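You operate a simulated robot arm through the tools that you are given. There is no shell and no other tool. Be economical: measure what you need, move in short steps, check, and stop when the job is done.

You are at the controls of a simulated two-armed robot. One attempt, no reset.

JOB
Hold the purple bowl on the dining table steady with one hand and put the white egg from the upper shelf of the breakfast counter in it with the other.

Only the result counts: the job must be done as asked and must still hold three seconds after the hand-in. Knocking over, shifting, dropping, spilling or breaking anything else fails it.

ROBOT AND FRAMES
Two 7-joint arms with three-finger grippers on one trunk, on a base that drives. Base frame: it is fixed to the floor where the robot stands at the start and does not move with it; the origin is under the middle of the robot, x ahead of it, y to its left, z up. Units: m, rad, N and s.
The left shoulder is at the start at [0.07, 0.146, 1.283], the right one opposite. With the tool pointing down near the work surface each hand reaches from about 0.1 to 0.42 m from the robot's upright axis, wherever it stands, measured 20 degrees to its own side. Places, roughly: purple bowl [-1.75, 2.75, 0.75]; white egg (5x5x6 cm) [0.5, -0.1, 0.6]. Payload 2.2 kg a hand.
The TCP of each hand is the grasp point between the finger pads, 0.028 m short of the fingertips. In the tool frame z runs along the fingers and y along their closing line. The gripper opens to 0.102 m. The gripper's body begins 0.071 m behind the TCP.
Orientation is that of the tool frame in the base frame, as a unit quaternion [w, x, y, z]. With the fingers straight down and closing along the base's y, the tool's x points along the base's -x, its y along +y and its z along -z.

CONTROLS
- The arms move only by the tool step_arm. It takes "left_plan", "right_plan" or both (then of equal length, played together; a hand with none holds still); each is a list of rows, each a list of 7 numbers: the shift along the tool's x, y, z in units of 25 mm (1.0 is 25 mm), then the turn, a rotation vector about the tool's x, y, z in units of 6 degrees (1.0 is 6 degrees), then the finger opening in m, from 0 to 0.102. In form: [[x, y, z, wx, wy, wz, jaw], ...]. A call has 1 to 12 rows; each row shifts and turns the commanded pose from where the row before left it, along the tool's axes as they then stand. A call with a number of a shift or a turn outside -1 to 1 is refused whole. Rows are played at 5 a second. More than 0.05 m and 0.15 rad between two rows, or a gripper value outside its range, and nothing of the call is played. Where a pose cannot be reached the arm comes as near as it can. A force on the tool above 40 N (or 10 N above the force at the start of the call, whichever is more), or a blocked arm, ends the call early, and 0.2 s more pass. The fingers move at their own pace and stop on an object; they squeeze with about 41 N. The grip force told is the motor's: it shows also when the fingers shut on nothing. Time passes only in rows, and 0.2 s behind the last, so rows that do not move let the fingers close. The reply holds the time, the measured pose of the TCP, the force on the tool along the base axes, the opening and the grip force, in the units named above and with some noise, with the torque about the TCP (base axes, N m) and any sound that the robot's microphone picked up.
- Cameras (640 x 400 px; columns grow to the right, rows downward): "scene" is now at [0.1018, -0.0134, 1.4685]; the picture's right is [-0.24, -0.97, 0.00], its down [-0.91, 0.22, -0.36] and it looks along [0.35, -0.09, -0.93] (base axes); focal length 253 px, centre (320, 200). "left" rides on the left gripper at [0.072, 0.038, -0.086] in its tool frame; the picture's right is [-0.46, 0.89, 0.00], its down [-0.60, -0.32, -0.73] and it looks along [-0.65, -0.34, 0.68] (tool axes); focal length 256 px, centre (320, 200). "right" rides on the right gripper at [0.069, 0.044, -0.086] in its tool frame; the picture's right is [-0.53, 0.85, 0.00], its down [-0.58, -0.36, -0.73] and it looks along [-0.62, -0.39, 0.68] (tool axes); focal length 256 px, centre (320, 200). There is no depth. A picture from a camera that has moved, and an enlarged one, comes with that camera's place and axes in the base frame and with its lens.
- camera(camera): a new picture of that camera. The clock stands still meanwhile.
- move_column(by): slides the trunk up (or, below 0, down) by that many m; the arms and the scene camera ride with it, the base frame stays. It gives what a move gives, with no picture.
- roll_base(legs): drives the robot by 1 to 6 legs, each [ahead, left, turn to the left] in m, m and rad, along the robot's own axes; the way and the turn of a leg run together, so that a leg with both is an arc; at most 1.5 m and 3.142 rad a leg. The arms and the cameras ride along, it lands a little off, and it stops where it bumps. It gives what a move gives.
- aim_head(pan, tilt): turns the head with the scene camera to pan (to the left, within 1.501 rad either way) and tilt (down, from -0.506 to 1.204), counted from straight ahead of the robot. It gives what a move gives.
- zoom(camera, box): a new picture of the part [left, top, right, bottom] of that camera's present view, enlarged. The clock stands still meanwhile.
- finish_job(): hands the job in; it is judged then, once.

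Go step by step. Nothing tells you exact positions but the pictures and the camera data: compare them with the known pose of the tool, close in by small moves and look again before you grip or let go. The budget is 120 turns and 88 pictures, counting those below and the enlarged ones. Unless the task says otherwise, let go and move clear before handing in, and close with one line.

The tools are called after "Request:" as a command line: name --argument value ..., lists and objects as JSON in quotes. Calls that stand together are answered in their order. step_arm: Moves the arms, as the interface text tells. Its arguments: {"type":"object","properties":{"left_plan":{"type":"array","items":{"type":"array","items":{"type":"number"}}},"right_plan":{"type":"array","items":{"type":"array","items":{"type":"number"}}}},"required":[]} The other tools are called the same way: move_column (by) slides the trunk up or down; roll_base (legs) drives the base; aim_head (pan, tilt) turns the head that bears the scene camera; camera (camera) takes a picture; zoom (camera, box) takes an enlarged picture of a part of a camera's view; finish_job () hands the job in.

At the start:

```text
clock: 0.0
left_eef_pos: [0.2853, 0.0278, 0.8585]
left_tcp_rot: [0.0, 0.001, 1.0, 0.001]
left_contact_force: [0.1, -0.1, 1.0]
left_torque: [-0.03, -0.01, 0.02]
left_finger_gap: 0.1022
left_finger_force: 0.1
right_eef_pos: [0.2828, -0.2051, 0.7805]
right_tcp_rot: [-0.001, 0.0, 1.0, 0.0]
right_contact_force: [0.1, 0.8, -0.6]
right_torque: [0.0, -0.01, -0.02]
right_finger_gap: 0.102
right_finger_force: 0.0
trunk travel left (down, up): [-0.821, 0.119]
robot x, y, heading: [0.0024, 0.0, 0.001]
head pan, tilt: [-0.237, 1.201]
```

scene: 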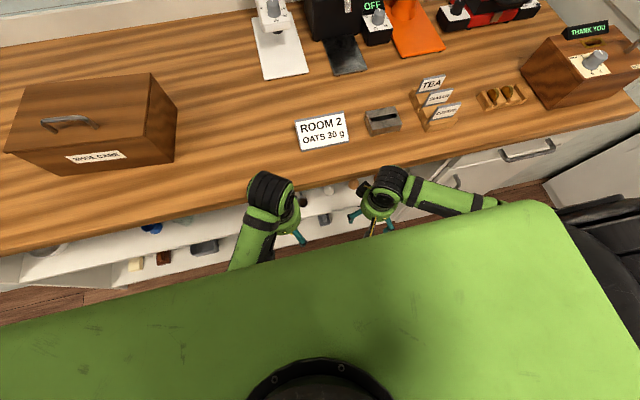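
right: 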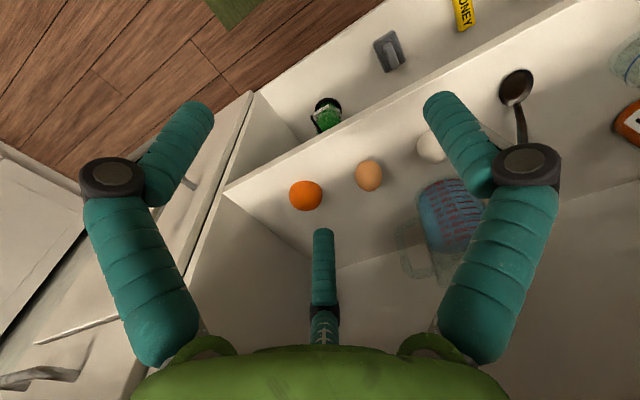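
left: 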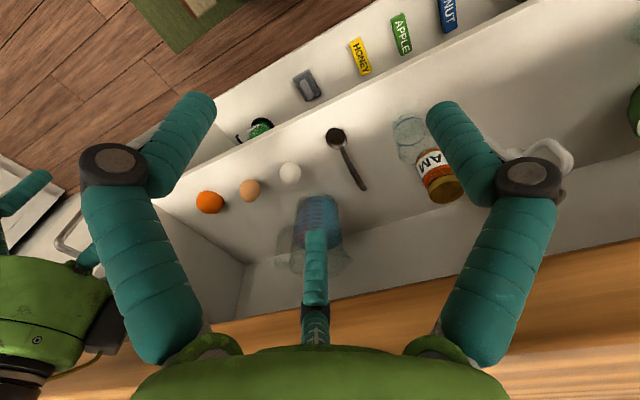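

The white egg is on an open shelf under the counter top, at about [0.476, -0.139, 0.57]; the counter edge is near x 0.35, z 0.88. I'll back off, lower the trunk and look into the shelf.

Request:
roll_base --legs '[[-0.35, 0, 0]]'

Request:
move_column --by -0.4

Request:
aim_head --pan 0 --tilt 0.6

Request:
camera --camera "scene"

```text
clock: 2.3
left_eef_pos: [-0.0609, 0.0277, 0.8593]
left_tcp_rot: [0.0, 0.001, 1.0, 0.0]
left_contact_force: [-0.4, 0.1, -0.3]
left_torque: [-0.01, 0.02, -0.02]
left_finger_gap: 0.102
left_finger_force: 0.1
right_eef_pos: [-0.0635, -0.2053, 0.7812]
right_tcp_rot: [0.0, 0.001, 1.0, 0.0]
right_contact_force: [-0.3, -0.2, 1.0]
right_torque: [-0.05, 0.0, 0.04]
right_finger_gap: 0.1019
right_finger_force: 0.1
trunk travel left (down, up): [-0.821, 0.119]
robot x, y, heading: [-0.3447, 0.0006, -0.003]
head pan, tilt: [-0.237, 1.201]
```

```text
clock: 6.1
left_eef_pos: [-0.0615, 0.0291, 0.4613]
left_tcp_rot: [0.0, 0.0, 1.0, 0.0]
left_contact_force: [0.2, 0.0, 0.1]
left_torque: [-0.01, 0.04, 0.02]
left_finger_gap: 0.1021
left_finger_force: 0.1
right_eef_pos: [-0.0635, -0.2051, 0.38]
right_tcp_rot: [0.0, 0.001, 1.0, -0.001]
right_contact_force: [1.4, -0.1, -0.4]
right_torque: [0.01, 0.01, 0.01]
right_finger_gap: 0.1021
right_finger_force: 0.1
trunk travel left (down, up): [-0.421, 0.519]
robot x, y, heading: [-0.347, -0.0008, -0.002]
head pan, tilt: [-0.237, 1.201]
```

```text
clock: 7.1
left_eef_pos: [-0.0615, 0.0281, 0.4608]
left_tcp_rot: [0.0, 0.001, 1.0, -0.001]
left_contact_force: [-0.1, 0.0, 0.5]
left_torque: [0.01, -0.02, 0.04]
left_finger_gap: 0.1019
left_finger_force: 0.0
right_eef_pos: [-0.0636, -0.2057, 0.3801]
right_tcp_rot: [0.0, 0.0, 1.0, 0.0]
right_contact_force: [0.1, 1.0, -0.5]
right_torque: [-0.01, -0.01, 0.0]
right_finger_gap: 0.102
right_finger_force: 0.1
trunk travel left (down, up): [-0.421, 0.519]
robot x, y, heading: [-0.3478, 0.0045, -0.003]
head pan, tilt: [0.0, 0.6]
```

```text
84 pictures are left
camera scene: at [-0.2106, -0.0002, 1.113], right [0.0, -1.0, 0.0], down [-0.57, 0.0, -0.82], along [0.82, 0.0, -0.57], focal length 253 px, centre (320, 200)
```

scene: 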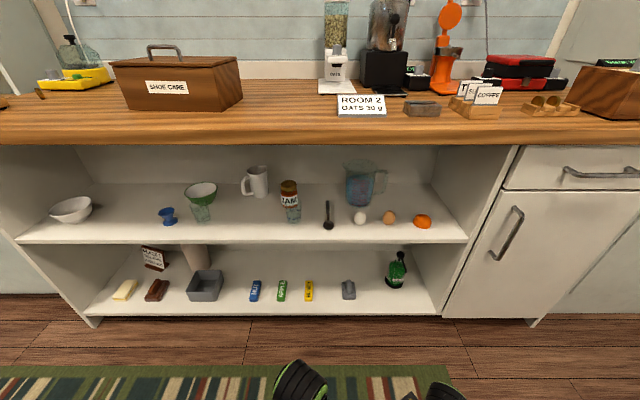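

The scene view confirms it: white egg at about [0.473, -0.135, 0.57], shelf edge x≈0.39, counter underside z≈0.89. I'll tilt the right hand forward and shift the left hand away.

Request:
step_arm --right_plan '[[0, 0, -1, 0, -1, 0, 0.102], [0, 0, -1, 0, -1, 0, 0.102], [0, 0, -1, 0, -1, 0, 0.102], [0, 0, -1, 0, -1, 0, 0.102], [0, 0, -1, 0, -1, 0, 0.102], [-0.5, 0, -0.8, 0, -1, 0, 0.09], [-0.6, 0, -0.8, 0, -1, 0, 0.085], [-0.7, 0, -0.7, 0, -1, 0, 0.08]]' --left_plan '[[0, 1, 0, 0, 0, 0, 0.102], [0, 1, 0, 0, 0, 0, 0.102], [0, 1, 0, 0, 0, 0, 0.102], [0, 1, 0, 0, 0, 0, 0.102], [0, 1, 0, 0, 0, 0, 0.102], [0, 0, 0, 0, 0, 0, 0.102], [0, 0, 0, 0, 0, 0, 0.102], [0, 0, 0, 0, 0, 0, 0.102]]'

Request:
camera --camera "right"

```text
clock: 8.9
left_eef_pos: [-0.0617, 0.1527, 0.4603]
left_tcp_rot: [0.0, 0.0, 1.0, 0.001]
left_contact_force: [0.0, -0.3, 0.1]
left_torque: [0.02, 0.01, -0.03]
left_finger_gap: 0.102
left_finger_force: 0.0
right_eef_pos: [-0.0669, -0.2016, 0.5106]
right_tcp_rot: [0.408, 0.0, 0.913, 0.0]
right_contact_force: [0.0, 0.1, -0.2]
right_torque: [0.0, -0.05, -0.03]
right_finger_gap: 0.0798
right_finger_force: 0.1
right hand out of reach, approached as far as the arm can: row 5, 6, 7, 8
trunk travel left (down, up): [-0.421, 0.519]
robot x, y, heading: [-0.3457, 0.0012, -0.007]
head pan, tilt: [0.0, 0.6]
```

```text
83 pictures are left
camera right: at [-0.1752, -0.1584, 0.5184], right [0.36, 0.84, 0.4], down [-0.16, -0.36, 0.92], along [0.92, -0.39, 0.01], focal length 256 px, centre (320, 200)
```

right: 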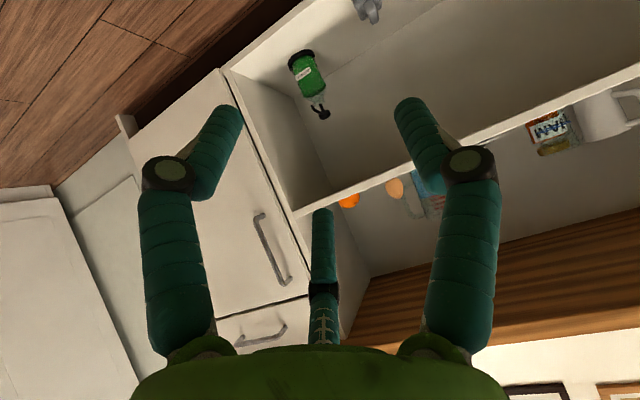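

The right hand is tilted 48° and the view agrees. I'll raise it and extend it ahead while still clear of the counter.

Request:
step_arm --right_plan '[[-0.743, 0, -0.669, 0, 0, 0, 0.08], [-0.743, 0, -0.669, 0, 0, 0, 0.08], [-0.743, 0, -0.669, 0, 0, 0, 0.08], [-0.743, 0, -0.669, 0, 0, 0, 0.08], [-0.743, 0, -0.669, 0, 0, 0, 0.08], [-0.669, 0, 0.743, 0, 0, 0, 0.08], [-0.669, 0, 0.743, 0, 0, 0, 0.08], [-0.669, 0, 0.743, 0, 0, 0, 0.08], [-0.669, 0, 0.743, 0, 0, 0, 0.08], [-0.669, 0, 0.743, 0, 0, 0, 0.08]]'

Request:
camera --camera "scene"

```text
clock: 11.1
left_eef_pos: [-0.0609, 0.1535, 0.4598]
left_tcp_rot: [0.0, 0.0, 1.0, 0.0]
left_contact_force: [-0.9, -0.1, -0.4]
left_torque: [-0.01, -0.01, 0.01]
left_finger_gap: 0.1023
left_finger_force: 0.1
right_eef_pos: [0.0837, -0.1972, 0.5173]
right_tcp_rot: [0.407, 0.0, 0.913, 0.0]
right_contact_force: [-0.1, 0.9, 0.9]
right_torque: [0.0, -0.01, 0.01]
right_finger_gap: 0.08
right_finger_force: 0.0
right hand out of reach, approached as far as the arm can: row 1, 2, 3, 4, 5
trunk travel left (down, up): [-0.421, 0.519]
robot x, y, heading: [-0.3456, 0.0016, -0.005]
head pan, tilt: [0.0, 0.6]
```

```text
82 pictures are left
camera scene: at [-0.2103, -0.0001, 1.1131], right [0.0, -1.0, 0.0], down [-0.57, 0.0, -0.82], along [0.82, 0.0, -0.57], focal length 253 px, centre (320, 200)
```

scene: 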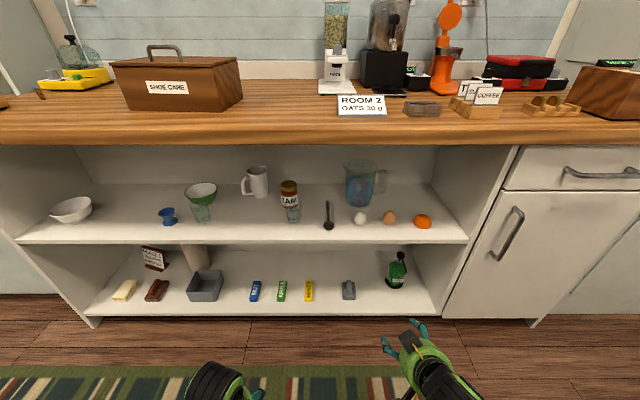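

The gripper is level with the lower shelf; I'll raise the trunk, extend and shift the hand toward the egg's line, then roll ahead.

Request:
move_column --by 0.12

Request:
step_arm --right_plan '[[-0.669, 0.6, 0.743, 0, 0, 0, 0.08], [-0.669, 0.6, 0.743, 0, 0, 0, 0.08], [-0.669, 0.6, 0.743, 0, 0, 0, 0.08], [-0.669, 0.6, 0.743, 0, 0, 0, 0.08]]'

Request:
roll_base --legs '[[0.16, 0, 0]]'

Request:
camera --camera "right"

Request:
camera --camera "scene"

```text
clock: 12.6
left_eef_pos: [-0.0614, 0.1539, 0.579]
left_tcp_rot: [0.0, 0.001, 1.0, 0.0]
left_contact_force: [-0.2, 0.1, 0.4]
left_torque: [0.04, -0.01, 0.02]
left_finger_gap: 0.1019
left_finger_force: 0.1
right_eef_pos: [0.0821, -0.1976, 0.6387]
right_tcp_rot: [0.407, 0.0, 0.914, 0.0]
right_contact_force: [-0.8, -0.6, 0.0]
right_torque: [-0.01, 0.03, 0.01]
right_finger_gap: 0.0797
right_finger_force: 0.0
trunk travel left (down, up): [-0.541, 0.399]
robot x, y, heading: [-0.3451, -0.0018, -0.004]
head pan, tilt: [0.0, 0.6]
```

```text
clock: 13.6
left_eef_pos: [-0.0598, 0.153, 0.5794]
left_tcp_rot: [0.0, 0.001, 1.0, 0.0]
left_contact_force: [-0.6, 0.6, 0.0]
left_torque: [0.01, 0.01, 0.01]
left_finger_gap: 0.1019
left_finger_force: 0.1
right_eef_pos: [0.1844, -0.1368, 0.6393]
right_tcp_rot: [0.406, 0.0, 0.914, -0.001]
right_contact_force: [-0.1, 0.3, 0.6]
right_torque: [0.02, 0.0, -0.03]
right_finger_gap: 0.0799
right_finger_force: 0.0
trunk travel left (down, up): [-0.541, 0.399]
robot x, y, heading: [-0.3459, 0.0002, 0.004]
head pan, tilt: [0.0, 0.6]
```

```text
clock: 15.0
left_eef_pos: [0.099, 0.1543, 0.579]
left_tcp_rot: [0.0, 0.0, 1.0, 0.0]
left_contact_force: [-0.5, -0.9, 0.0]
left_torque: [-0.02, -0.03, 0.04]
left_finger_gap: 0.1022
left_finger_force: 0.1
right_eef_pos: [0.343, -0.1368, 0.6387]
right_tcp_rot: [0.406, 0.001, 0.914, -0.001]
right_contact_force: [0.8, 0.8, -0.1]
right_torque: [0.02, -0.02, 0.01]
right_finger_gap: 0.08
right_finger_force: 0.1
trunk travel left (down, up): [-0.541, 0.399]
robot x, y, heading: [-0.1883, 0.0017, -0.002]
head pan, tilt: [0.0, 0.6]
```

```text
81 pictures are left
camera right: at [0.2346, -0.0933, 0.6464], right [0.36, 0.85, 0.4], down [-0.16, -0.36, 0.92], along [0.92, -0.39, 0.0], focal length 256 px, centre (320, 200)
```

right: 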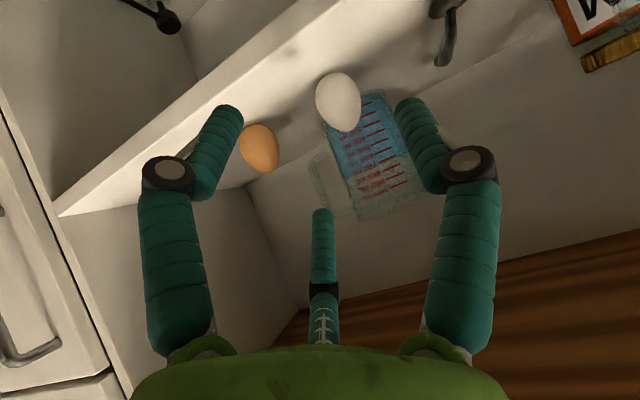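

```text
80 pictures are left
camera scene: at [-0.0504, -0.0003, 1.233], right [0.0, -1.0, 0.0], down [-0.57, 0.0, -0.82], along [0.82, 0.0, -0.57], focal length 253 px, centre (320, 200)
```

scene: 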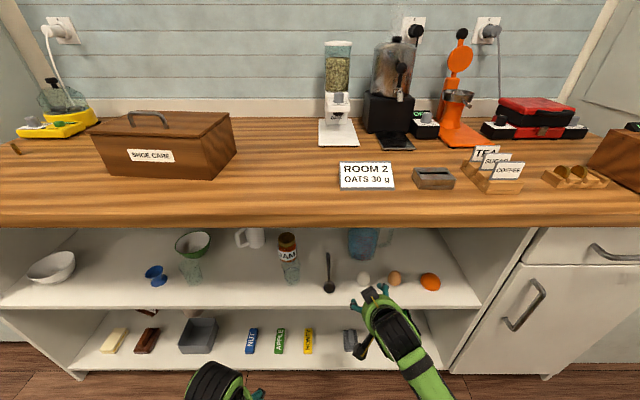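

The egg stands upright at about [0.475, -0.139, 0.569], bottom at 0.54. I want a closer look at the gripper's real finger layout before going in.

Request:
zoom --camera "scene" --box '[300, 240, 460, 340]'

```text
4.00 times, centred on (380, 290) of scene
camera zoom: at [-0.0504, -0.0003, 1.233], right [0.0, -1.0, 0.0], down [-0.57, 0.0, -0.82], along [0.82, 0.0, -0.57], focal length 1012 px, centre (80, -160)
```

zoom: 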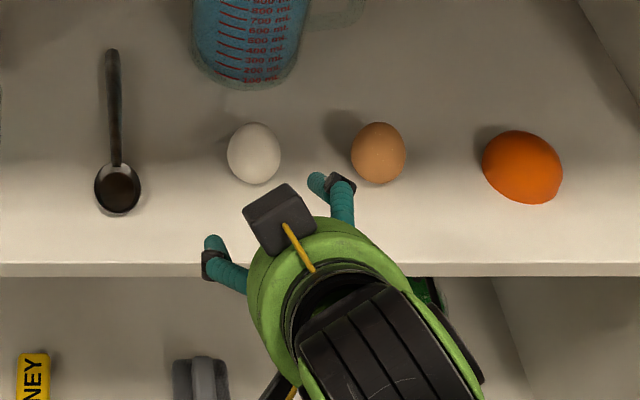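

The fingers look fine and straddle the egg's line. I'll roll ahead 0.09 m with the fingertips above the egg's height, then check.

Request:
roll_base --legs '[[0.09, 0, 0]]'

Request:
camera --camera "right"

```text
clock: 16.1
left_eef_pos: [0.189, 0.1538, 0.5788]
left_tcp_rot: [-0.001, 0.0, 1.0, 0.0]
left_contact_force: [0.7, -0.7, -0.6]
left_torque: [0.0, 0.01, 0.0]
left_finger_gap: 0.102
left_finger_force: 0.0
right_eef_pos: [0.4334, -0.1371, 0.6379]
right_tcp_rot: [0.407, 0.0, 0.914, 0.0]
right_contact_force: [0.4, 0.3, 1.0]
right_torque: [0.02, 0.03, -0.04]
right_finger_gap: 0.08
right_finger_force: 0.0
trunk travel left (down, up): [-0.541, 0.399]
robot x, y, heading: [-0.0964, -0.0002, 0.003]
head pan, tilt: [0.0, 0.6]
```

```text
78 pictures are left
camera right: at [0.3253, -0.0932, 0.6463], right [0.36, 0.85, 0.4], down [-0.16, -0.36, 0.92], along [0.92, -0.39, 0.0], focal length 256 px, centre (320, 200)
```

right: 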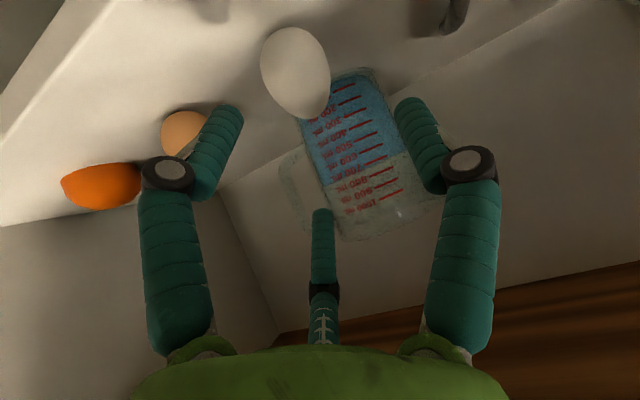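

The egg is at [0.477, -0.138, 0.569]. Moving forward over it and part way down, then checking.

Request:
step_arm --right_plan '[[-0.57, 0, 0.63, 0, 0, 0, 0.08], [-0.57, 0, 0.63, 0, 0, 0, 0.08], [0.37, 0, 0.335, 0, 0, 0, 0.08], [0.37, 0, 0.335, 0, 0, 0, 0.08], [0.37, 0, 0.335, 0, 0, 0, 0.08]]'

Request:
camera --camera "right"

Request:
zoom --camera "scene" --box '[300, 240, 460, 340]'

```text
clock: 17.3
left_eef_pos: [0.1881, 0.154, 0.5802]
left_tcp_rot: [0.0, 0.0, 1.0, 0.0]
left_contact_force: [0.1, 0.7, -0.1]
left_torque: [0.05, -0.03, 0.0]
left_finger_gap: 0.1021
left_finger_force: 0.0
right_eef_pos: [0.4759, -0.1358, 0.6017]
right_tcp_rot: [0.407, 0.0, 0.913, -0.001]
right_contact_force: [-1.0, 0.3, 0.2]
right_torque: [0.0, 0.05, 0.04]
right_finger_gap: 0.08
right_finger_force: 0.0
trunk travel left (down, up): [-0.541, 0.399]
robot x, y, heading: [-0.0953, -0.0006, 0.001]
head pan, tilt: [0.0, 0.6]
```

```text
77 pictures are left
camera right: at [0.3677, -0.0932, 0.6091], right [0.36, 0.85, 0.4], down [-0.16, -0.36, 0.92], along [0.92, -0.39, 0.0], focal length 256 px, centre (320, 200)
```

right: 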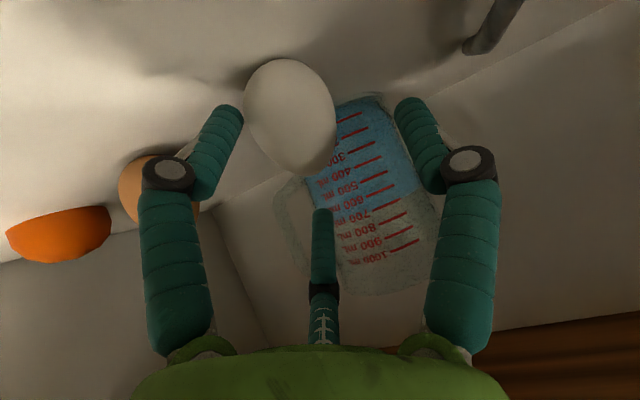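

```text
4.00 times, centred on (380, 290) of scene
camera zoom: at [0.0396, -0.0003, 1.2331], right [0.0, -1.0, 0.0], down [-0.56, 0.0, -0.83], along [0.83, 0.0, -0.56], focal length 1012 px, centre (80, -160)
```

zoom: 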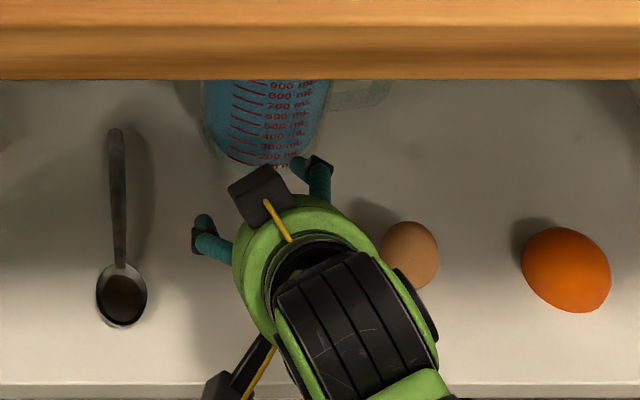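

The egg lies at about [0.474, -0.136, 0.569], right under the grasp point. I'll lower about 2 cm.

Request:
step_arm --right_plan '[[0.25, 0, 0.223, 0, 0, 0, 0.08], [0.25, 0, 0.223, 0, 0, 0, 0.08], [0.16, 0, 0.145, 0, 0, 0, 0.08]]'

Request:
camera --camera "right"

```text
clock: 18.1
left_eef_pos: [0.1877, 0.1532, 0.5786]
left_tcp_rot: [0.0, 0.0, 1.0, 0.0]
left_contact_force: [-0.5, -0.1, 0.8]
left_torque: [-0.02, 0.0, 0.0]
left_finger_gap: 0.1019
left_finger_force: 0.1
right_eef_pos: [0.4759, -0.1381, 0.5792]
right_tcp_rot: [0.407, 0.0, 0.914, -0.001]
right_contact_force: [0.3, -1.3, 0.8]
right_torque: [0.07, 0.09, 0.13]
right_finger_gap: 0.0856
right_finger_force: 1.9
trunk travel left (down, up): [-0.541, 0.399]
robot x, y, heading: [-0.1004, 0.0012, -0.0]
head pan, tilt: [0.0, 0.6]
```

```text
75 pictures are left
camera right: at [0.3671, -0.0943, 0.5869], right [0.36, 0.85, 0.4], down [-0.16, -0.36, 0.92], along [0.92, -0.39, 0.0], focal length 256 px, centre (320, 200)
```

right: 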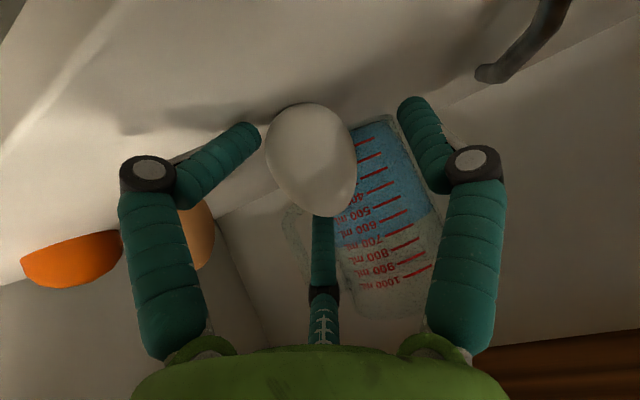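

The fingers are actually arranged as three around the tool axis (one roughly +y, two on the −y side), and the lower one brushed something (gap 0.0856). I'll lift straight out and roll the tool so two fingers straddle the egg and one is on top.

Request:
step_arm --right_plan '[[-0.37, 0, -0.335, 0, 0, 0, 0.085], [-0.37, 0, -0.335, 0, 0, 0, 0.085], [-0.74, 0, -0.67, 0, 0, 0, 0.085], [-0.74, 0, -0.67, 0, 0, 0, 0.08], [-0.4, 0, -0.36, 0, 0, 0, 0.08]]'

Request:
camera --camera "right"

```text
clock: 19.3
left_eef_pos: [0.1896, 0.1532, 0.5792]
left_tcp_rot: [-0.001, 0.001, 1.0, 0.0]
left_contact_force: [0.3, -0.1, -0.1]
left_torque: [-0.02, 0.02, 0.01]
left_finger_gap: 0.1021
left_finger_force: 0.0
right_eef_pos: [0.4757, -0.1378, 0.6672]
right_tcp_rot: [0.407, 0.0, 0.914, -0.001]
right_contact_force: [-0.3, -1.2, 0.7]
right_torque: [-0.02, -0.01, 0.02]
right_finger_gap: 0.0802
right_finger_force: 0.0
trunk travel left (down, up): [-0.541, 0.399]
robot x, y, heading: [-0.0973, -0.0006, 0.001]
head pan, tilt: [0.0, 0.6]
```

```text
74 pictures are left
camera right: at [0.3669, -0.0931, 0.6756], right [0.36, 0.85, 0.4], down [-0.16, -0.36, 0.92], along [0.92, -0.39, 0.0], focal length 256 px, centre (320, 200)
```

right: 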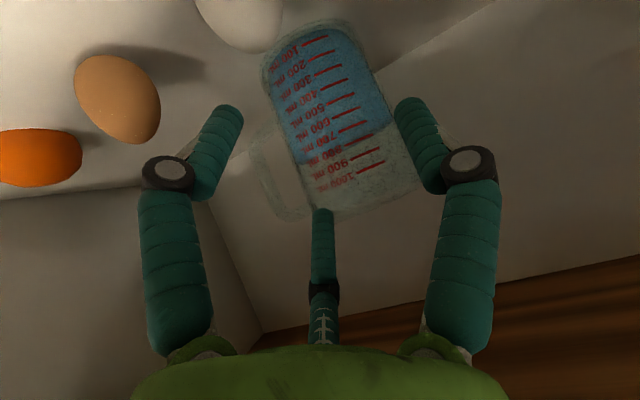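

The egg still stands. Rolling the tool by −32.5° about its axis.

Request:
step_arm --right_plan '[[0, 0, 0, 0, 0, -1, 0.08], [0, 0, 0, 0, 0, -1, 0.08], [0, 0, 0, 0, 0, -1, 0.08], [0, 0, 0, 0, 0, -1, 0.08], [0, 0, 0, 0, 0, -1, 0.08], [0, 0, 0, 0, 0, -0.42, 0.08]]'

Request:
camera --camera "right"

Request:
zoom --camera "scene" --box '[300, 240, 460, 340]'

```text
clock: 20.7
left_eef_pos: [0.1904, 0.1537, 0.5804]
left_tcp_rot: [0.0, 0.0, 1.0, 0.0]
left_contact_force: [0.5, 0.8, 0.4]
left_torque: [0.01, 0.02, -0.01]
left_finger_gap: 0.1023
left_finger_force: 0.1
right_eef_pos: [0.4762, -0.137, 0.6683]
right_tcp_rot: [0.391, -0.256, 0.877, -0.115]
right_contact_force: [0.2, -0.3, 0.0]
right_torque: [-0.01, 0.0, 0.0]
right_finger_gap: 0.0799
right_finger_force: 0.1
trunk travel left (down, up): [-0.541, 0.399]
robot x, y, heading: [-0.0962, -0.0011, -0.003]
head pan, tilt: [0.0, 0.6]
```

```text
73 pictures are left
camera right: at [0.3589, -0.1372, 0.6662], right [0.0, 1.0, 0.0], down [-0.09, 0.0, 1.0], along [1.0, 0.0, 0.09], focal length 256 px, centre (320, 200)
```

right: 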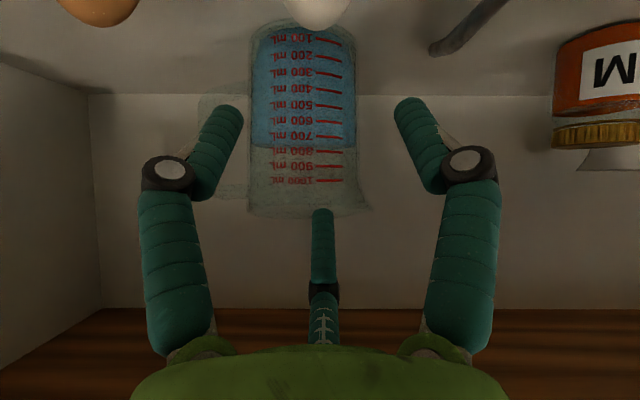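

```text
4.00 times, centred on (380, 290) of scene
camera zoom: at [0.0395, -0.0003, 1.2331], right [0.0, -1.0, 0.0], down [-0.56, 0.0, -0.83], along [0.83, 0.0, -0.56], focal length 1012 px, centre (80, -160)
```

zoom: 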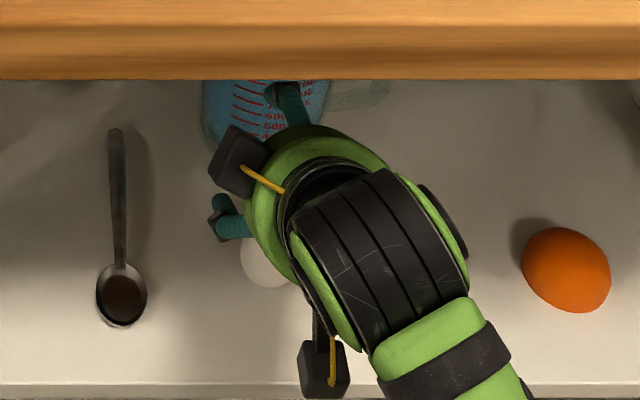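

Now two fingers straddle the egg symmetrically and the third is on top, in front of the jug. Lowering in steps.

Request:
step_arm --right_plan '[[0.426, 0.271, 0.455, 0, 0, 0, 0.08], [0.426, 0.271, 0.455, 0, 0, 0, 0.08], [0.426, 0.271, 0.455, 0, 0, 0, 0.08], [0.426, 0.271, 0.455, 0, 0, 0, 0.08]]'

Request:
camera --camera "right"

```text
clock: 21.7
left_eef_pos: [0.1891, 0.1547, 0.5792]
left_tcp_rot: [0.0, 0.0, 1.0, 0.0]
left_contact_force: [0.0, 0.1, 0.2]
left_torque: [0.01, -0.01, -0.01]
left_finger_gap: 0.1019
left_finger_force: 0.0
right_eef_pos: [0.476, -0.138, 0.5981]
right_tcp_rot: [0.391, -0.255, 0.877, -0.115]
right_contact_force: [-1.0, -0.1, -0.4]
right_torque: [-0.02, -0.03, -0.03]
right_finger_gap: 0.0799
right_finger_force: 0.0
trunk travel left (down, up): [-0.541, 0.399]
robot x, y, heading: [-0.0927, 0.0034, -0.001]
head pan, tilt: [0.0, 0.6]
```

```text
71 pictures are left
camera right: at [0.3586, -0.1379, 0.5974], right [0.0, 1.0, 0.0], down [-0.09, 0.0, 1.0], along [1.0, 0.0, 0.09], focal length 256 px, centre (320, 200)
```

right: 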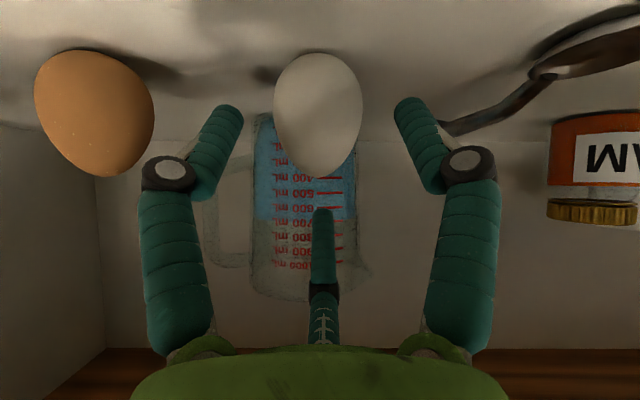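

The egg sits centred between the fingers, about 2.8 cm below the grasp point. Lowering about 1.5 cm more.

Request:
step_arm --right_plan '[[0.188, 0.12, 0.2, 0, 0, 0, 0.08], [0.188, 0.12, 0.2, 0, 0, 0, 0.08]]'

Request:
camera --camera "right"

```text
clock: 22.3
left_eef_pos: [0.1886, 0.1527, 0.5798]
left_tcp_rot: [0.0, 0.0, 1.0, 0.001]
left_contact_force: [-0.5, -0.5, -0.2]
left_torque: [-0.01, -0.02, -0.01]
left_finger_gap: 0.1019
left_finger_force: 0.0
right_eef_pos: [0.4763, -0.1389, 0.5843]
right_tcp_rot: [0.391, -0.255, 0.877, -0.114]
right_contact_force: [0.1, -0.5, 0.4]
right_torque: [-0.08, 0.02, -0.02]
right_finger_gap: 0.0799
right_finger_force: 0.0
trunk travel left (down, up): [-0.541, 0.399]
robot x, y, heading: [-0.0995, -0.0006, -0.001]
head pan, tilt: [0.0, 0.6]
```

```text
70 pictures are left
camera right: at [0.3591, -0.138, 0.5826], right [0.0, 1.0, 0.0], down [-0.09, 0.0, 1.0], along [1.0, 0.0, 0.09], focal length 256 px, centre (320, 200)
```

right: 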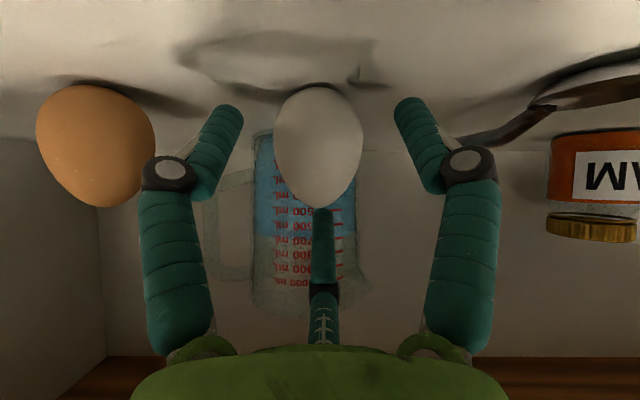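

Everything is free and centred. Closing gently in stages.

Request:
step_arm --right_plan '[[0, 0, 0, 0, 0, 0, 0.065], [0, 0, 0, 0, 0, 0, 0.055], [0, 0, 0, 0, 0, 0, 0.05]]'

Request:
camera --camera "right"

```text
clock: 23.1
left_eef_pos: [0.1889, 0.1528, 0.5794]
left_tcp_rot: [-0.001, 0.001, 1.0, 0.001]
left_contact_force: [0.1, 1.2, -0.3]
left_torque: [0.01, 0.0, 0.0]
left_finger_gap: 0.1018
left_finger_force: 0.0
right_eef_pos: [0.4767, -0.1374, 0.5853]
right_tcp_rot: [0.39, -0.255, 0.877, -0.114]
right_contact_force: [-0.3, 0.1, -0.8]
right_torque: [-0.01, 0.03, -0.01]
right_finger_gap: 0.0501
right_finger_force: 0.2
trunk travel left (down, up): [-0.541, 0.399]
robot x, y, heading: [-0.0986, 0.0031, -0.003]
head pan, tilt: [0.0, 0.6]
```

```text
69 pictures are left
camera right: at [0.3591, -0.1379, 0.5827], right [0.0, 1.0, 0.0], down [-0.09, 0.0, 1.0], along [1.0, 0.0, 0.09], focal length 256 px, centre (320, 200)
```

right: 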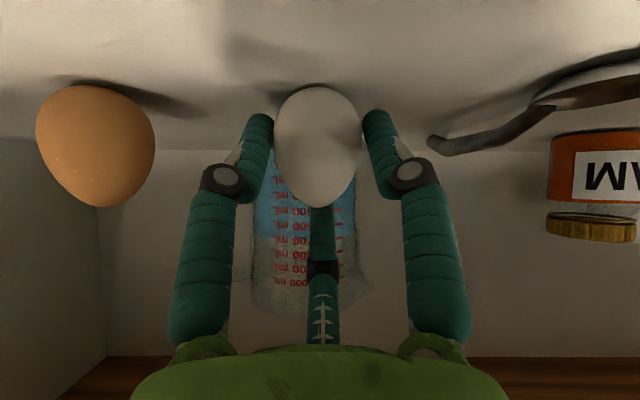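

Fingers now nearly touch both sides of the egg. Closing further in small stages.

Request:
step_arm --right_plan '[[0, 0, 0, 0, 0, 0, 0.046], [0, 0, 0, 0, 0, 0, 0.042], [0, 0, 0, 0, 0, 0, 0.042]]'

Request:
camera --camera "right"

```text
clock: 23.9
left_eef_pos: [0.1893, 0.1536, 0.5786]
left_tcp_rot: [0.0, 0.0, 1.0, 0.0]
left_contact_force: [-0.4, 0.0, -0.5]
left_torque: [-0.01, 0.01, 0.04]
left_finger_gap: 0.1021
left_finger_force: 0.0
right_eef_pos: [0.4763, -0.1379, 0.5839]
right_tcp_rot: [0.39, -0.256, 0.877, -0.114]
right_contact_force: [-0.3, -0.2, -0.6]
right_torque: [0.01, 0.04, 0.0]
right_finger_gap: 0.0467
right_finger_force: 24.7
trunk travel left (down, up): [-0.541, 0.399]
robot x, y, heading: [-0.0965, -0.0021, 0.001]
head pan, tilt: [0.0, 0.6]
```

```text
68 pictures are left
camera right: at [0.3591, -0.1379, 0.5826], right [0.0, 1.0, 0.0], down [-0.09, 0.0, 1.0], along [1.0, 0.0, 0.09], focal length 256 px, centre (320, 200)
```

right: 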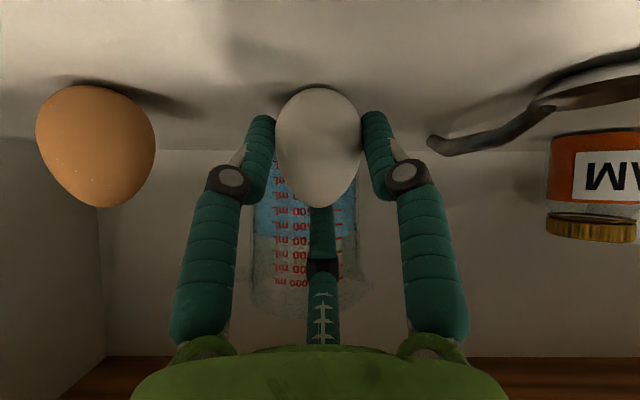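

The egg is gripped (gap 0.0467, 25 N). Lifting a little and checking.

Request:
step_arm --right_plan '[[-0.25, -0.16, -0.268, 0, 0, 0, 0.042], [-0.627, -0.398, -0.669, 0, 0, 0, 0.042], [-0.627, -0.398, -0.669, 0, 0, 0, 0.042]]'

Request:
camera --camera "right"

```text
clock: 24.7
left_eef_pos: [0.1883, 0.1538, 0.5795]
left_tcp_rot: [0.0, 0.001, 1.0, 0.0]
left_contact_force: [0.6, 0.8, -0.3]
left_torque: [0.0, 0.01, -0.02]
left_finger_gap: 0.1021
left_finger_force: 0.1
right_eef_pos: [0.476, -0.1371, 0.6441]
right_tcp_rot: [0.39, -0.256, 0.877, -0.115]
right_contact_force: [0.2, 0.2, -0.8]
right_torque: [-0.01, 0.01, -0.01]
right_finger_gap: 0.0468
right_finger_force: 24.7
trunk travel left (down, up): [-0.541, 0.399]
robot x, y, heading: [-0.0936, -0.0014, -0.0]
head pan, tilt: [0.0, 0.6]
```

```text
67 pictures are left
camera right: at [0.3586, -0.138, 0.6432], right [0.0, 1.0, 0.0], down [-0.09, 0.0, 1.0], along [1.0, 0.0, 0.09], focal length 256 px, centre (320, 200)
```

right: 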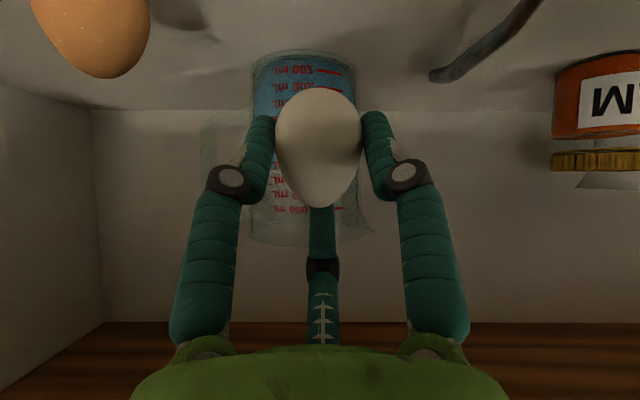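

The egg is held firmly. Backing straight out, retracting the hand, then turning left to see toward the dining table.

Request:
roll_base --legs '[[-0.4, 0, 0]]'

Request:
step_arm --right_plan '[[0.565, 0.358, -0.743, 0, 0, 0, 0.042], [0.565, 0.358, -0.743, 0, 0, 0, 0.042], [0.565, 0.358, -0.743, 0, 0, 0, 0.042], [0.565, 0.358, -0.743, 0, 0, 0, 0.042], [0.565, 0.358, -0.743, 0, 0, 0, 0.042]]'

Request:
aim_head --pan 1.5 --tilt 0.35

Request:
camera --camera "scene"

```text
clock: 27.4
left_eef_pos: [-0.2109, 0.1512, 0.579]
left_tcp_rot: [-0.001, 0.001, 1.0, 0.0]
left_contact_force: [-1.0, -0.3, -0.1]
left_torque: [0.01, -0.01, 0.02]
left_finger_gap: 0.1021
left_finger_force: 0.1
right_eef_pos: [0.0744, -0.14, 0.644]
right_tcp_rot: [0.389, -0.256, 0.877, -0.114]
right_contact_force: [0.5, 0.1, -0.7]
right_torque: [0.0, -0.03, -0.02]
right_finger_gap: 0.0464
right_finger_force: 25.1
trunk travel left (down, up): [-0.541, 0.399]
robot x, y, heading: [-0.4995, -0.0025, -0.002]
head pan, tilt: [0.0, 0.6]
stopped in leg 1: the robot was blocked; the commanded pose is now the measured one
```

```text
clock: 28.6
left_eef_pos: [-0.2122, 0.1519, 0.5798]
left_tcp_rot: [0.0, 0.001, 1.0, -0.001]
left_contact_force: [-0.7, -0.4, -0.4]
left_torque: [0.03, -0.02, 0.02]
left_finger_gap: 0.1021
left_finger_force: 0.0
right_eef_pos: [-0.0505, -0.1399, 0.6462]
right_tcp_rot: [0.391, -0.255, 0.877, -0.114]
right_contact_force: [-0.5, 0.7, -0.4]
right_torque: [0.0, -0.03, -0.02]
right_finger_gap: 0.0465
right_finger_force: 25.6
trunk travel left (down, up): [-0.541, 0.399]
robot x, y, heading: [-0.4986, -0.0031, -0.002]
head pan, tilt: [0.0, 0.6]
```

```text
clock: 30.2
left_eef_pos: [-0.2111, 0.1515, 0.579]
left_tcp_rot: [0.0, 0.0, 1.0, 0.0]
left_contact_force: [0.8, -0.2, 0.7]
left_torque: [-0.01, 0.01, -0.01]
left_finger_gap: 0.1023
left_finger_force: 0.0
right_eef_pos: [-0.0498, -0.1404, 0.6448]
right_tcp_rot: [0.391, -0.255, 0.877, -0.114]
right_contact_force: [0.2, -0.2, -1.1]
right_torque: [0.0, 0.0, -0.02]
right_finger_gap: 0.0465
right_finger_force: 25.0
trunk travel left (down, up): [-0.541, 0.399]
robot x, y, heading: [-0.4965, -0.0011, -0.005]
head pan, tilt: [1.499, 0.351]
```

```text
66 pictures are left
camera scene: at [-0.4429, 0.0909, 1.2559], right [1.0, -0.07, 0.0], down [-0.03, -0.34, -0.94], along [0.07, 0.94, -0.34], focal length 253 px, centre (320, 200)
```

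scene: 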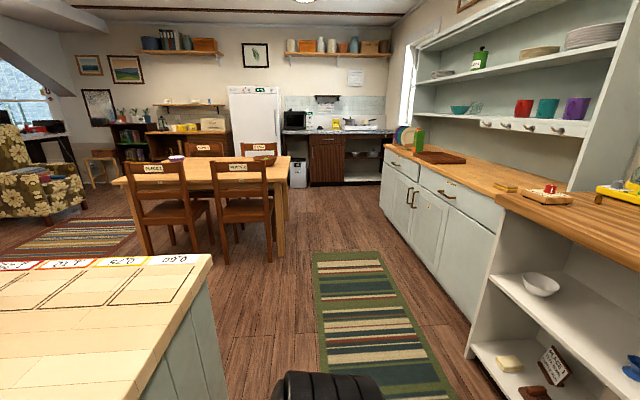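

The robot ended about where commanded (maybe touched the island behind). The dining table is ahead-left with a bowl near pixel (176,158); zooming there.

Request:
zoom --camera "scene" --box '[100, 120, 320, 258]'

Request:
camera --camera "right"

```text
2.90 times, centred on (210, 189) of scene
camera zoom: at [-0.4429, 0.0909, 1.2559], right [1.0, -0.07, 0.0], down [-0.03, -0.34, -0.94], along [0.07, 0.94, -0.34], focal length 733 px, centre (639, 232)
```

zoom: 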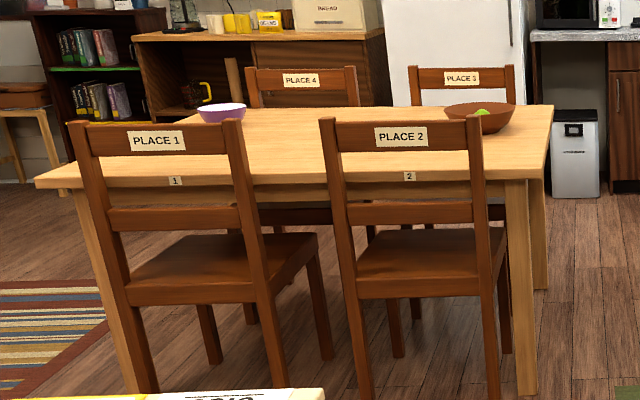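

```text
64 pictures are left
camera right: at [-0.1664, -0.1398, 0.6435], right [0.0, 1.0, 0.0], down [-0.09, 0.0, 1.0], along [1.0, 0.0, 0.09], focal length 256 px, centre (320, 200)
```

right: 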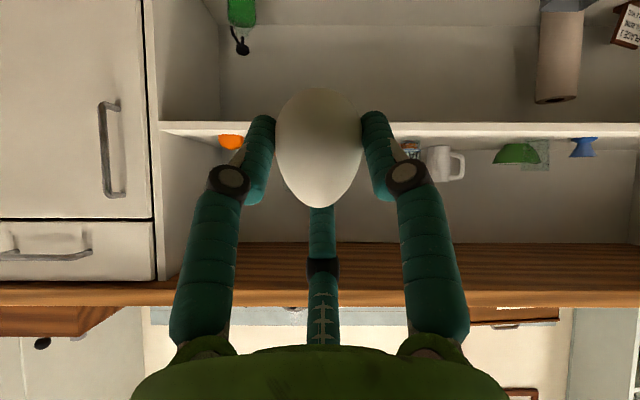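

The purple bowl is near the left (west) end of the table, at about (-1.77, 2.8); that end has no chair. I'll strafe left past the island (end y≈0.7), turn to face west and look.

Request:
roll_base --legs '[[0.05, 0, 0], [0, 1.3, 0], [0, 0, 1.57]]'

Request:
aim_head --pan 0.7 --tilt 0.45

Request:
camera --camera "scene"

```text
clock: 32.5
left_eef_pos: [-0.159, 0.218, 0.579]
left_tcp_rot: [0.0, -0.002, 1.0, 0.0]
left_contact_force: [0.7, 0.2, -0.3]
left_torque: [0.03, 0.0, 0.01]
left_finger_gap: 0.1019
left_finger_force: 0.0
right_eef_pos: [0.0045, -0.0721, 0.6459]
right_tcp_rot: [0.391, -0.258, 0.876, -0.113]
right_contact_force: [-1.0, 0.2, -1.2]
right_torque: [0.03, -0.03, -0.02]
right_finger_gap: 0.0463
right_finger_force: 25.2
trunk travel left (down, up): [-0.541, 0.399]
robot x, y, heading: [-0.4429, 0.0619, 0.002]
head pan, tilt: [1.499, 0.351]
stopped in leg 2: the robot was blocked; the commanded pose is now the measured one
```

```text
clock: 33.6
left_eef_pos: [-0.1581, 0.2184, 0.58]
left_tcp_rot: [0.0, -0.004, 1.0, 0.0]
left_contact_force: [0.7, 0.3, 0.4]
left_torque: [0.0, 0.01, 0.01]
left_finger_gap: 0.1021
left_finger_force: 0.0
right_eef_pos: [0.0044, -0.0724, 0.6455]
right_tcp_rot: [0.39, -0.259, 0.876, -0.113]
right_contact_force: [-0.4, 0.4, -0.3]
right_torque: [-0.01, 0.0, 0.05]
right_finger_gap: 0.0465
right_finger_force: 24.9
trunk travel left (down, up): [-0.541, 0.399]
robot x, y, heading: [-0.441, 0.0618, 0.005]
head pan, tilt: [0.7, 0.45]
```

```text
63 pictures are left
camera scene: at [-0.3264, 0.1228, 1.2467], right [0.65, -0.76, 0.0], down [-0.33, -0.28, -0.9], along [0.69, 0.58, -0.44], focal length 253 px, centre (320, 200)
```

scene: 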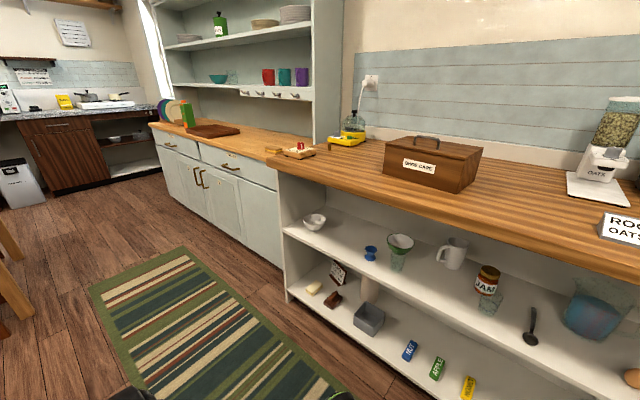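

Blocked after 6 cm to the left. I'll look down at that side.

Request:
aim_head --pan 1.5 --tilt 1.1

Request:
camera --camera "scene"

```text
clock: 34.7
left_eef_pos: [-0.1597, 0.22, 0.5804]
left_tcp_rot: [-0.001, -0.002, 1.0, 0.0]
left_contact_force: [1.2, -0.9, 0.3]
left_torque: [0.0, 0.01, 0.03]
left_finger_gap: 0.102
left_finger_force: 0.1
right_eef_pos: [0.0052, -0.0725, 0.6453]
right_tcp_rot: [0.39, -0.258, 0.877, -0.114]
right_contact_force: [0.5, -0.1, -0.5]
right_torque: [0.01, 0.03, 0.01]
right_finger_gap: 0.0469
right_finger_force: 24.9
trunk travel left (down, up): [-0.541, 0.399]
robot x, y, heading: [-0.4429, 0.0607, 0.006]
head pan, tilt: [1.499, 1.1]
```

```text
62 pictures are left
camera scene: at [-0.3921, 0.1262, 1.1945], right [1.0, -0.07, 0.0], down [-0.06, -0.89, -0.45], along [0.03, 0.45, -0.89], focal length 253 px, centre (320, 200)
```

scene: 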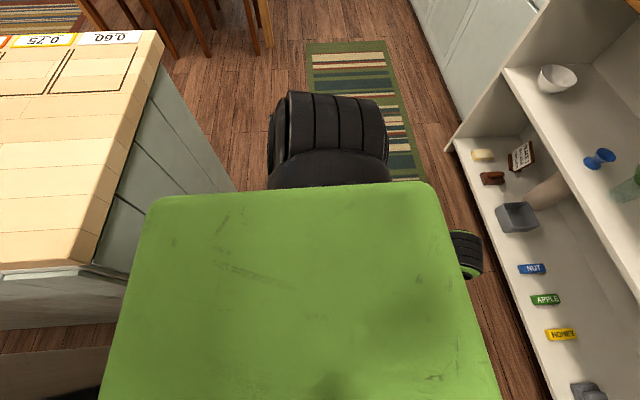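

The robot's rear left is against the island's corner (about (-0.65, 0.21)). Moving ahead 0.14 m clears it; then strafe left.

Request:
roll_base --legs '[[0.14, 0, 0], [0, 0.6, 0], [0, 0.65, 0]]'

Request:
camera --camera "scene"

```text
clock: 42.3
left_eef_pos: [-0.0248, 1.4756, 0.578]
left_tcp_rot: [0.0, 0.0, 1.0, 0.0]
left_contact_force: [0.0, 0.3, 0.0]
left_torque: [-0.02, 0.03, 0.02]
left_finger_gap: 0.1019
left_finger_force: 0.0
right_eef_pos: [0.1376, 1.1846, 0.6438]
right_tcp_rot: [0.39, -0.258, 0.877, -0.114]
right_contact_force: [-0.6, 0.6, 0.3]
right_torque: [0.02, 0.02, -0.02]
right_finger_gap: 0.0464
right_finger_force: 25.1
trunk travel left (down, up): [-0.541, 0.399]
robot x, y, heading: [-0.305, 1.3198, 0.003]
head pan, tilt: [1.499, 1.1]
```

```text
61 pictures are left
camera scene: at [-0.2581, 1.384, 1.1945], right [1.0, -0.07, 0.0], down [-0.06, -0.89, -0.45], along [0.03, 0.45, -0.89], focal length 253 px, centre (320, 200)
```

scene: 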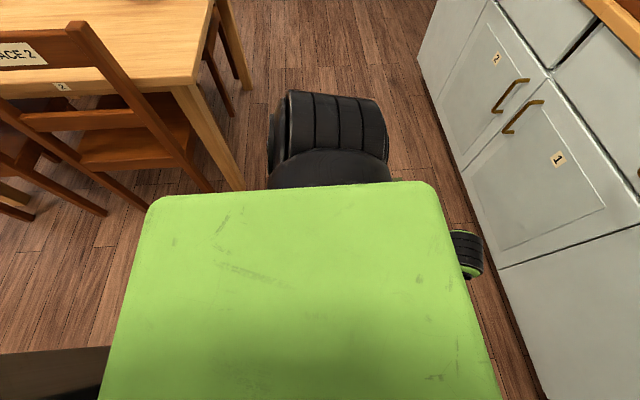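

Clear now. I'll centre in the aisle, turn to face west, and look.

Request:
roll_base --legs '[[0, -0.07, 0], [0, 0, 1.57], [0, 0, 1.57]]'

Request:
aim_head --pan 0 --tilt 0.5

Request:
camera --camera "scene"

```text
clock: 51.0
left_eef_pos: [-0.5905, 1.0895, 0.5791]
left_tcp_rot: [0.0, 1.0, 0.013, 0.0]
left_contact_force: [0.1, -0.8, 0.3]
left_torque: [-0.03, -0.01, 0.03]
left_finger_gap: 0.1018
left_finger_force: 0.0
right_eef_pos: [-0.7611, 1.3763, 0.6449]
right_tcp_rot: [-0.109, 0.874, 0.268, -0.392]
right_contact_force: [0.5, -0.5, 0.5]
right_torque: [0.01, 0.03, 0.0]
right_finger_gap: 0.0463
right_finger_force: 24.8
trunk travel left (down, up): [-0.541, 0.399]
robot x, y, heading: [-0.309, 1.2497, -3.115]
head pan, tilt: [1.499, 1.1]
```

```text
clock: 52.6
left_eef_pos: [-0.5909, 1.0906, 0.5789]
left_tcp_rot: [-0.001, 1.0, 0.013, 0.0]
left_contact_force: [-0.6, -0.5, -0.3]
left_torque: [0.03, 0.01, -0.01]
left_finger_gap: 0.1019
left_finger_force: 0.0
right_eef_pos: [-0.7608, 1.3754, 0.6452]
right_tcp_rot: [-0.109, 0.873, 0.268, -0.392]
right_contact_force: [-0.2, 0.2, -0.4]
right_torque: [-0.01, -0.01, -0.01]
right_finger_gap: 0.0463
right_finger_force: 25.6
trunk travel left (down, up): [-0.541, 0.399]
robot x, y, heading: [-0.3096, 1.2524, -3.117]
head pan, tilt: [0.0, 0.499]
```

```text
60 pictures are left
camera scene: at [-0.4535, 1.2462, 1.2422], right [-0.03, 1.0, 0.0], down [0.48, 0.01, -0.88], along [-0.88, -0.02, -0.48], focal length 253 px, centre (320, 200)
```

scene: 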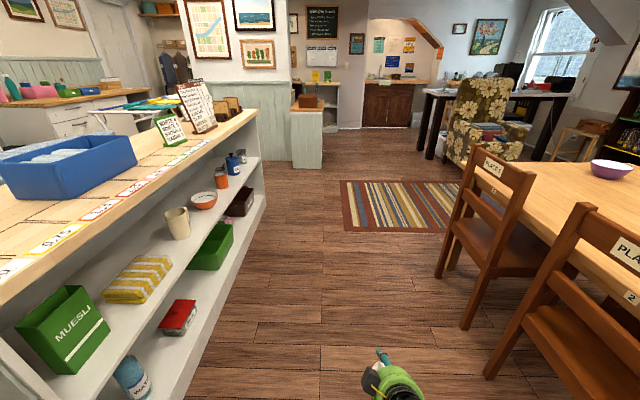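

The aisle is free westwards, table end at x≈-1.9, armchair beyond x≈-3.4. Driving west to x≈-2.75, then turning to face north.

Request:
roll_base --legs '[[0, 0, -0.025], [1.3, 0, 0], [1.12, 0, 0], [0, 0, -1.57]]'

Request:
camera --camera "scene"

```text
clock: 68.6
left_eef_pos: [-2.8887, 1.5269, 0.5798]
left_tcp_rot: [0.0, 0.713, -0.702, 0.0]
left_contact_force: [0.3, 0.7, 0.4]
left_torque: [-0.01, -0.05, 0.01]
left_finger_gap: 0.1019
left_finger_force: 0.0
right_eef_pos: [-2.6017, 1.6942, 0.6447]
right_tcp_rot: [-0.356, 0.804, -0.433, -0.197]
right_contact_force: [0.2, 0.8, -0.8]
right_torque: [0.01, -0.01, 0.04]
right_finger_gap: 0.0461
right_finger_force: 24.7
trunk travel left (down, up): [-0.541, 0.399]
robot x, y, heading: [-2.7292, 1.2462, 1.586]
head pan, tilt: [0.0, 0.499]
```

```text
59 pictures are left
camera scene: at [-2.7358, 1.3851, 1.2422], right [1.0, 0.02, 0.0], down [0.01, -0.48, -0.88], along [-0.01, 0.88, -0.48], focal length 253 px, centre (320, 200)
```

scene: 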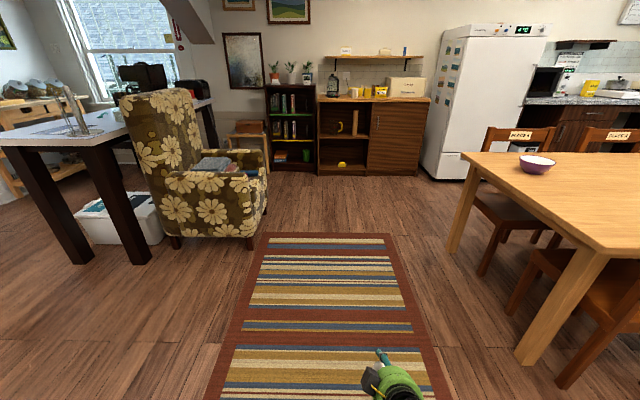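

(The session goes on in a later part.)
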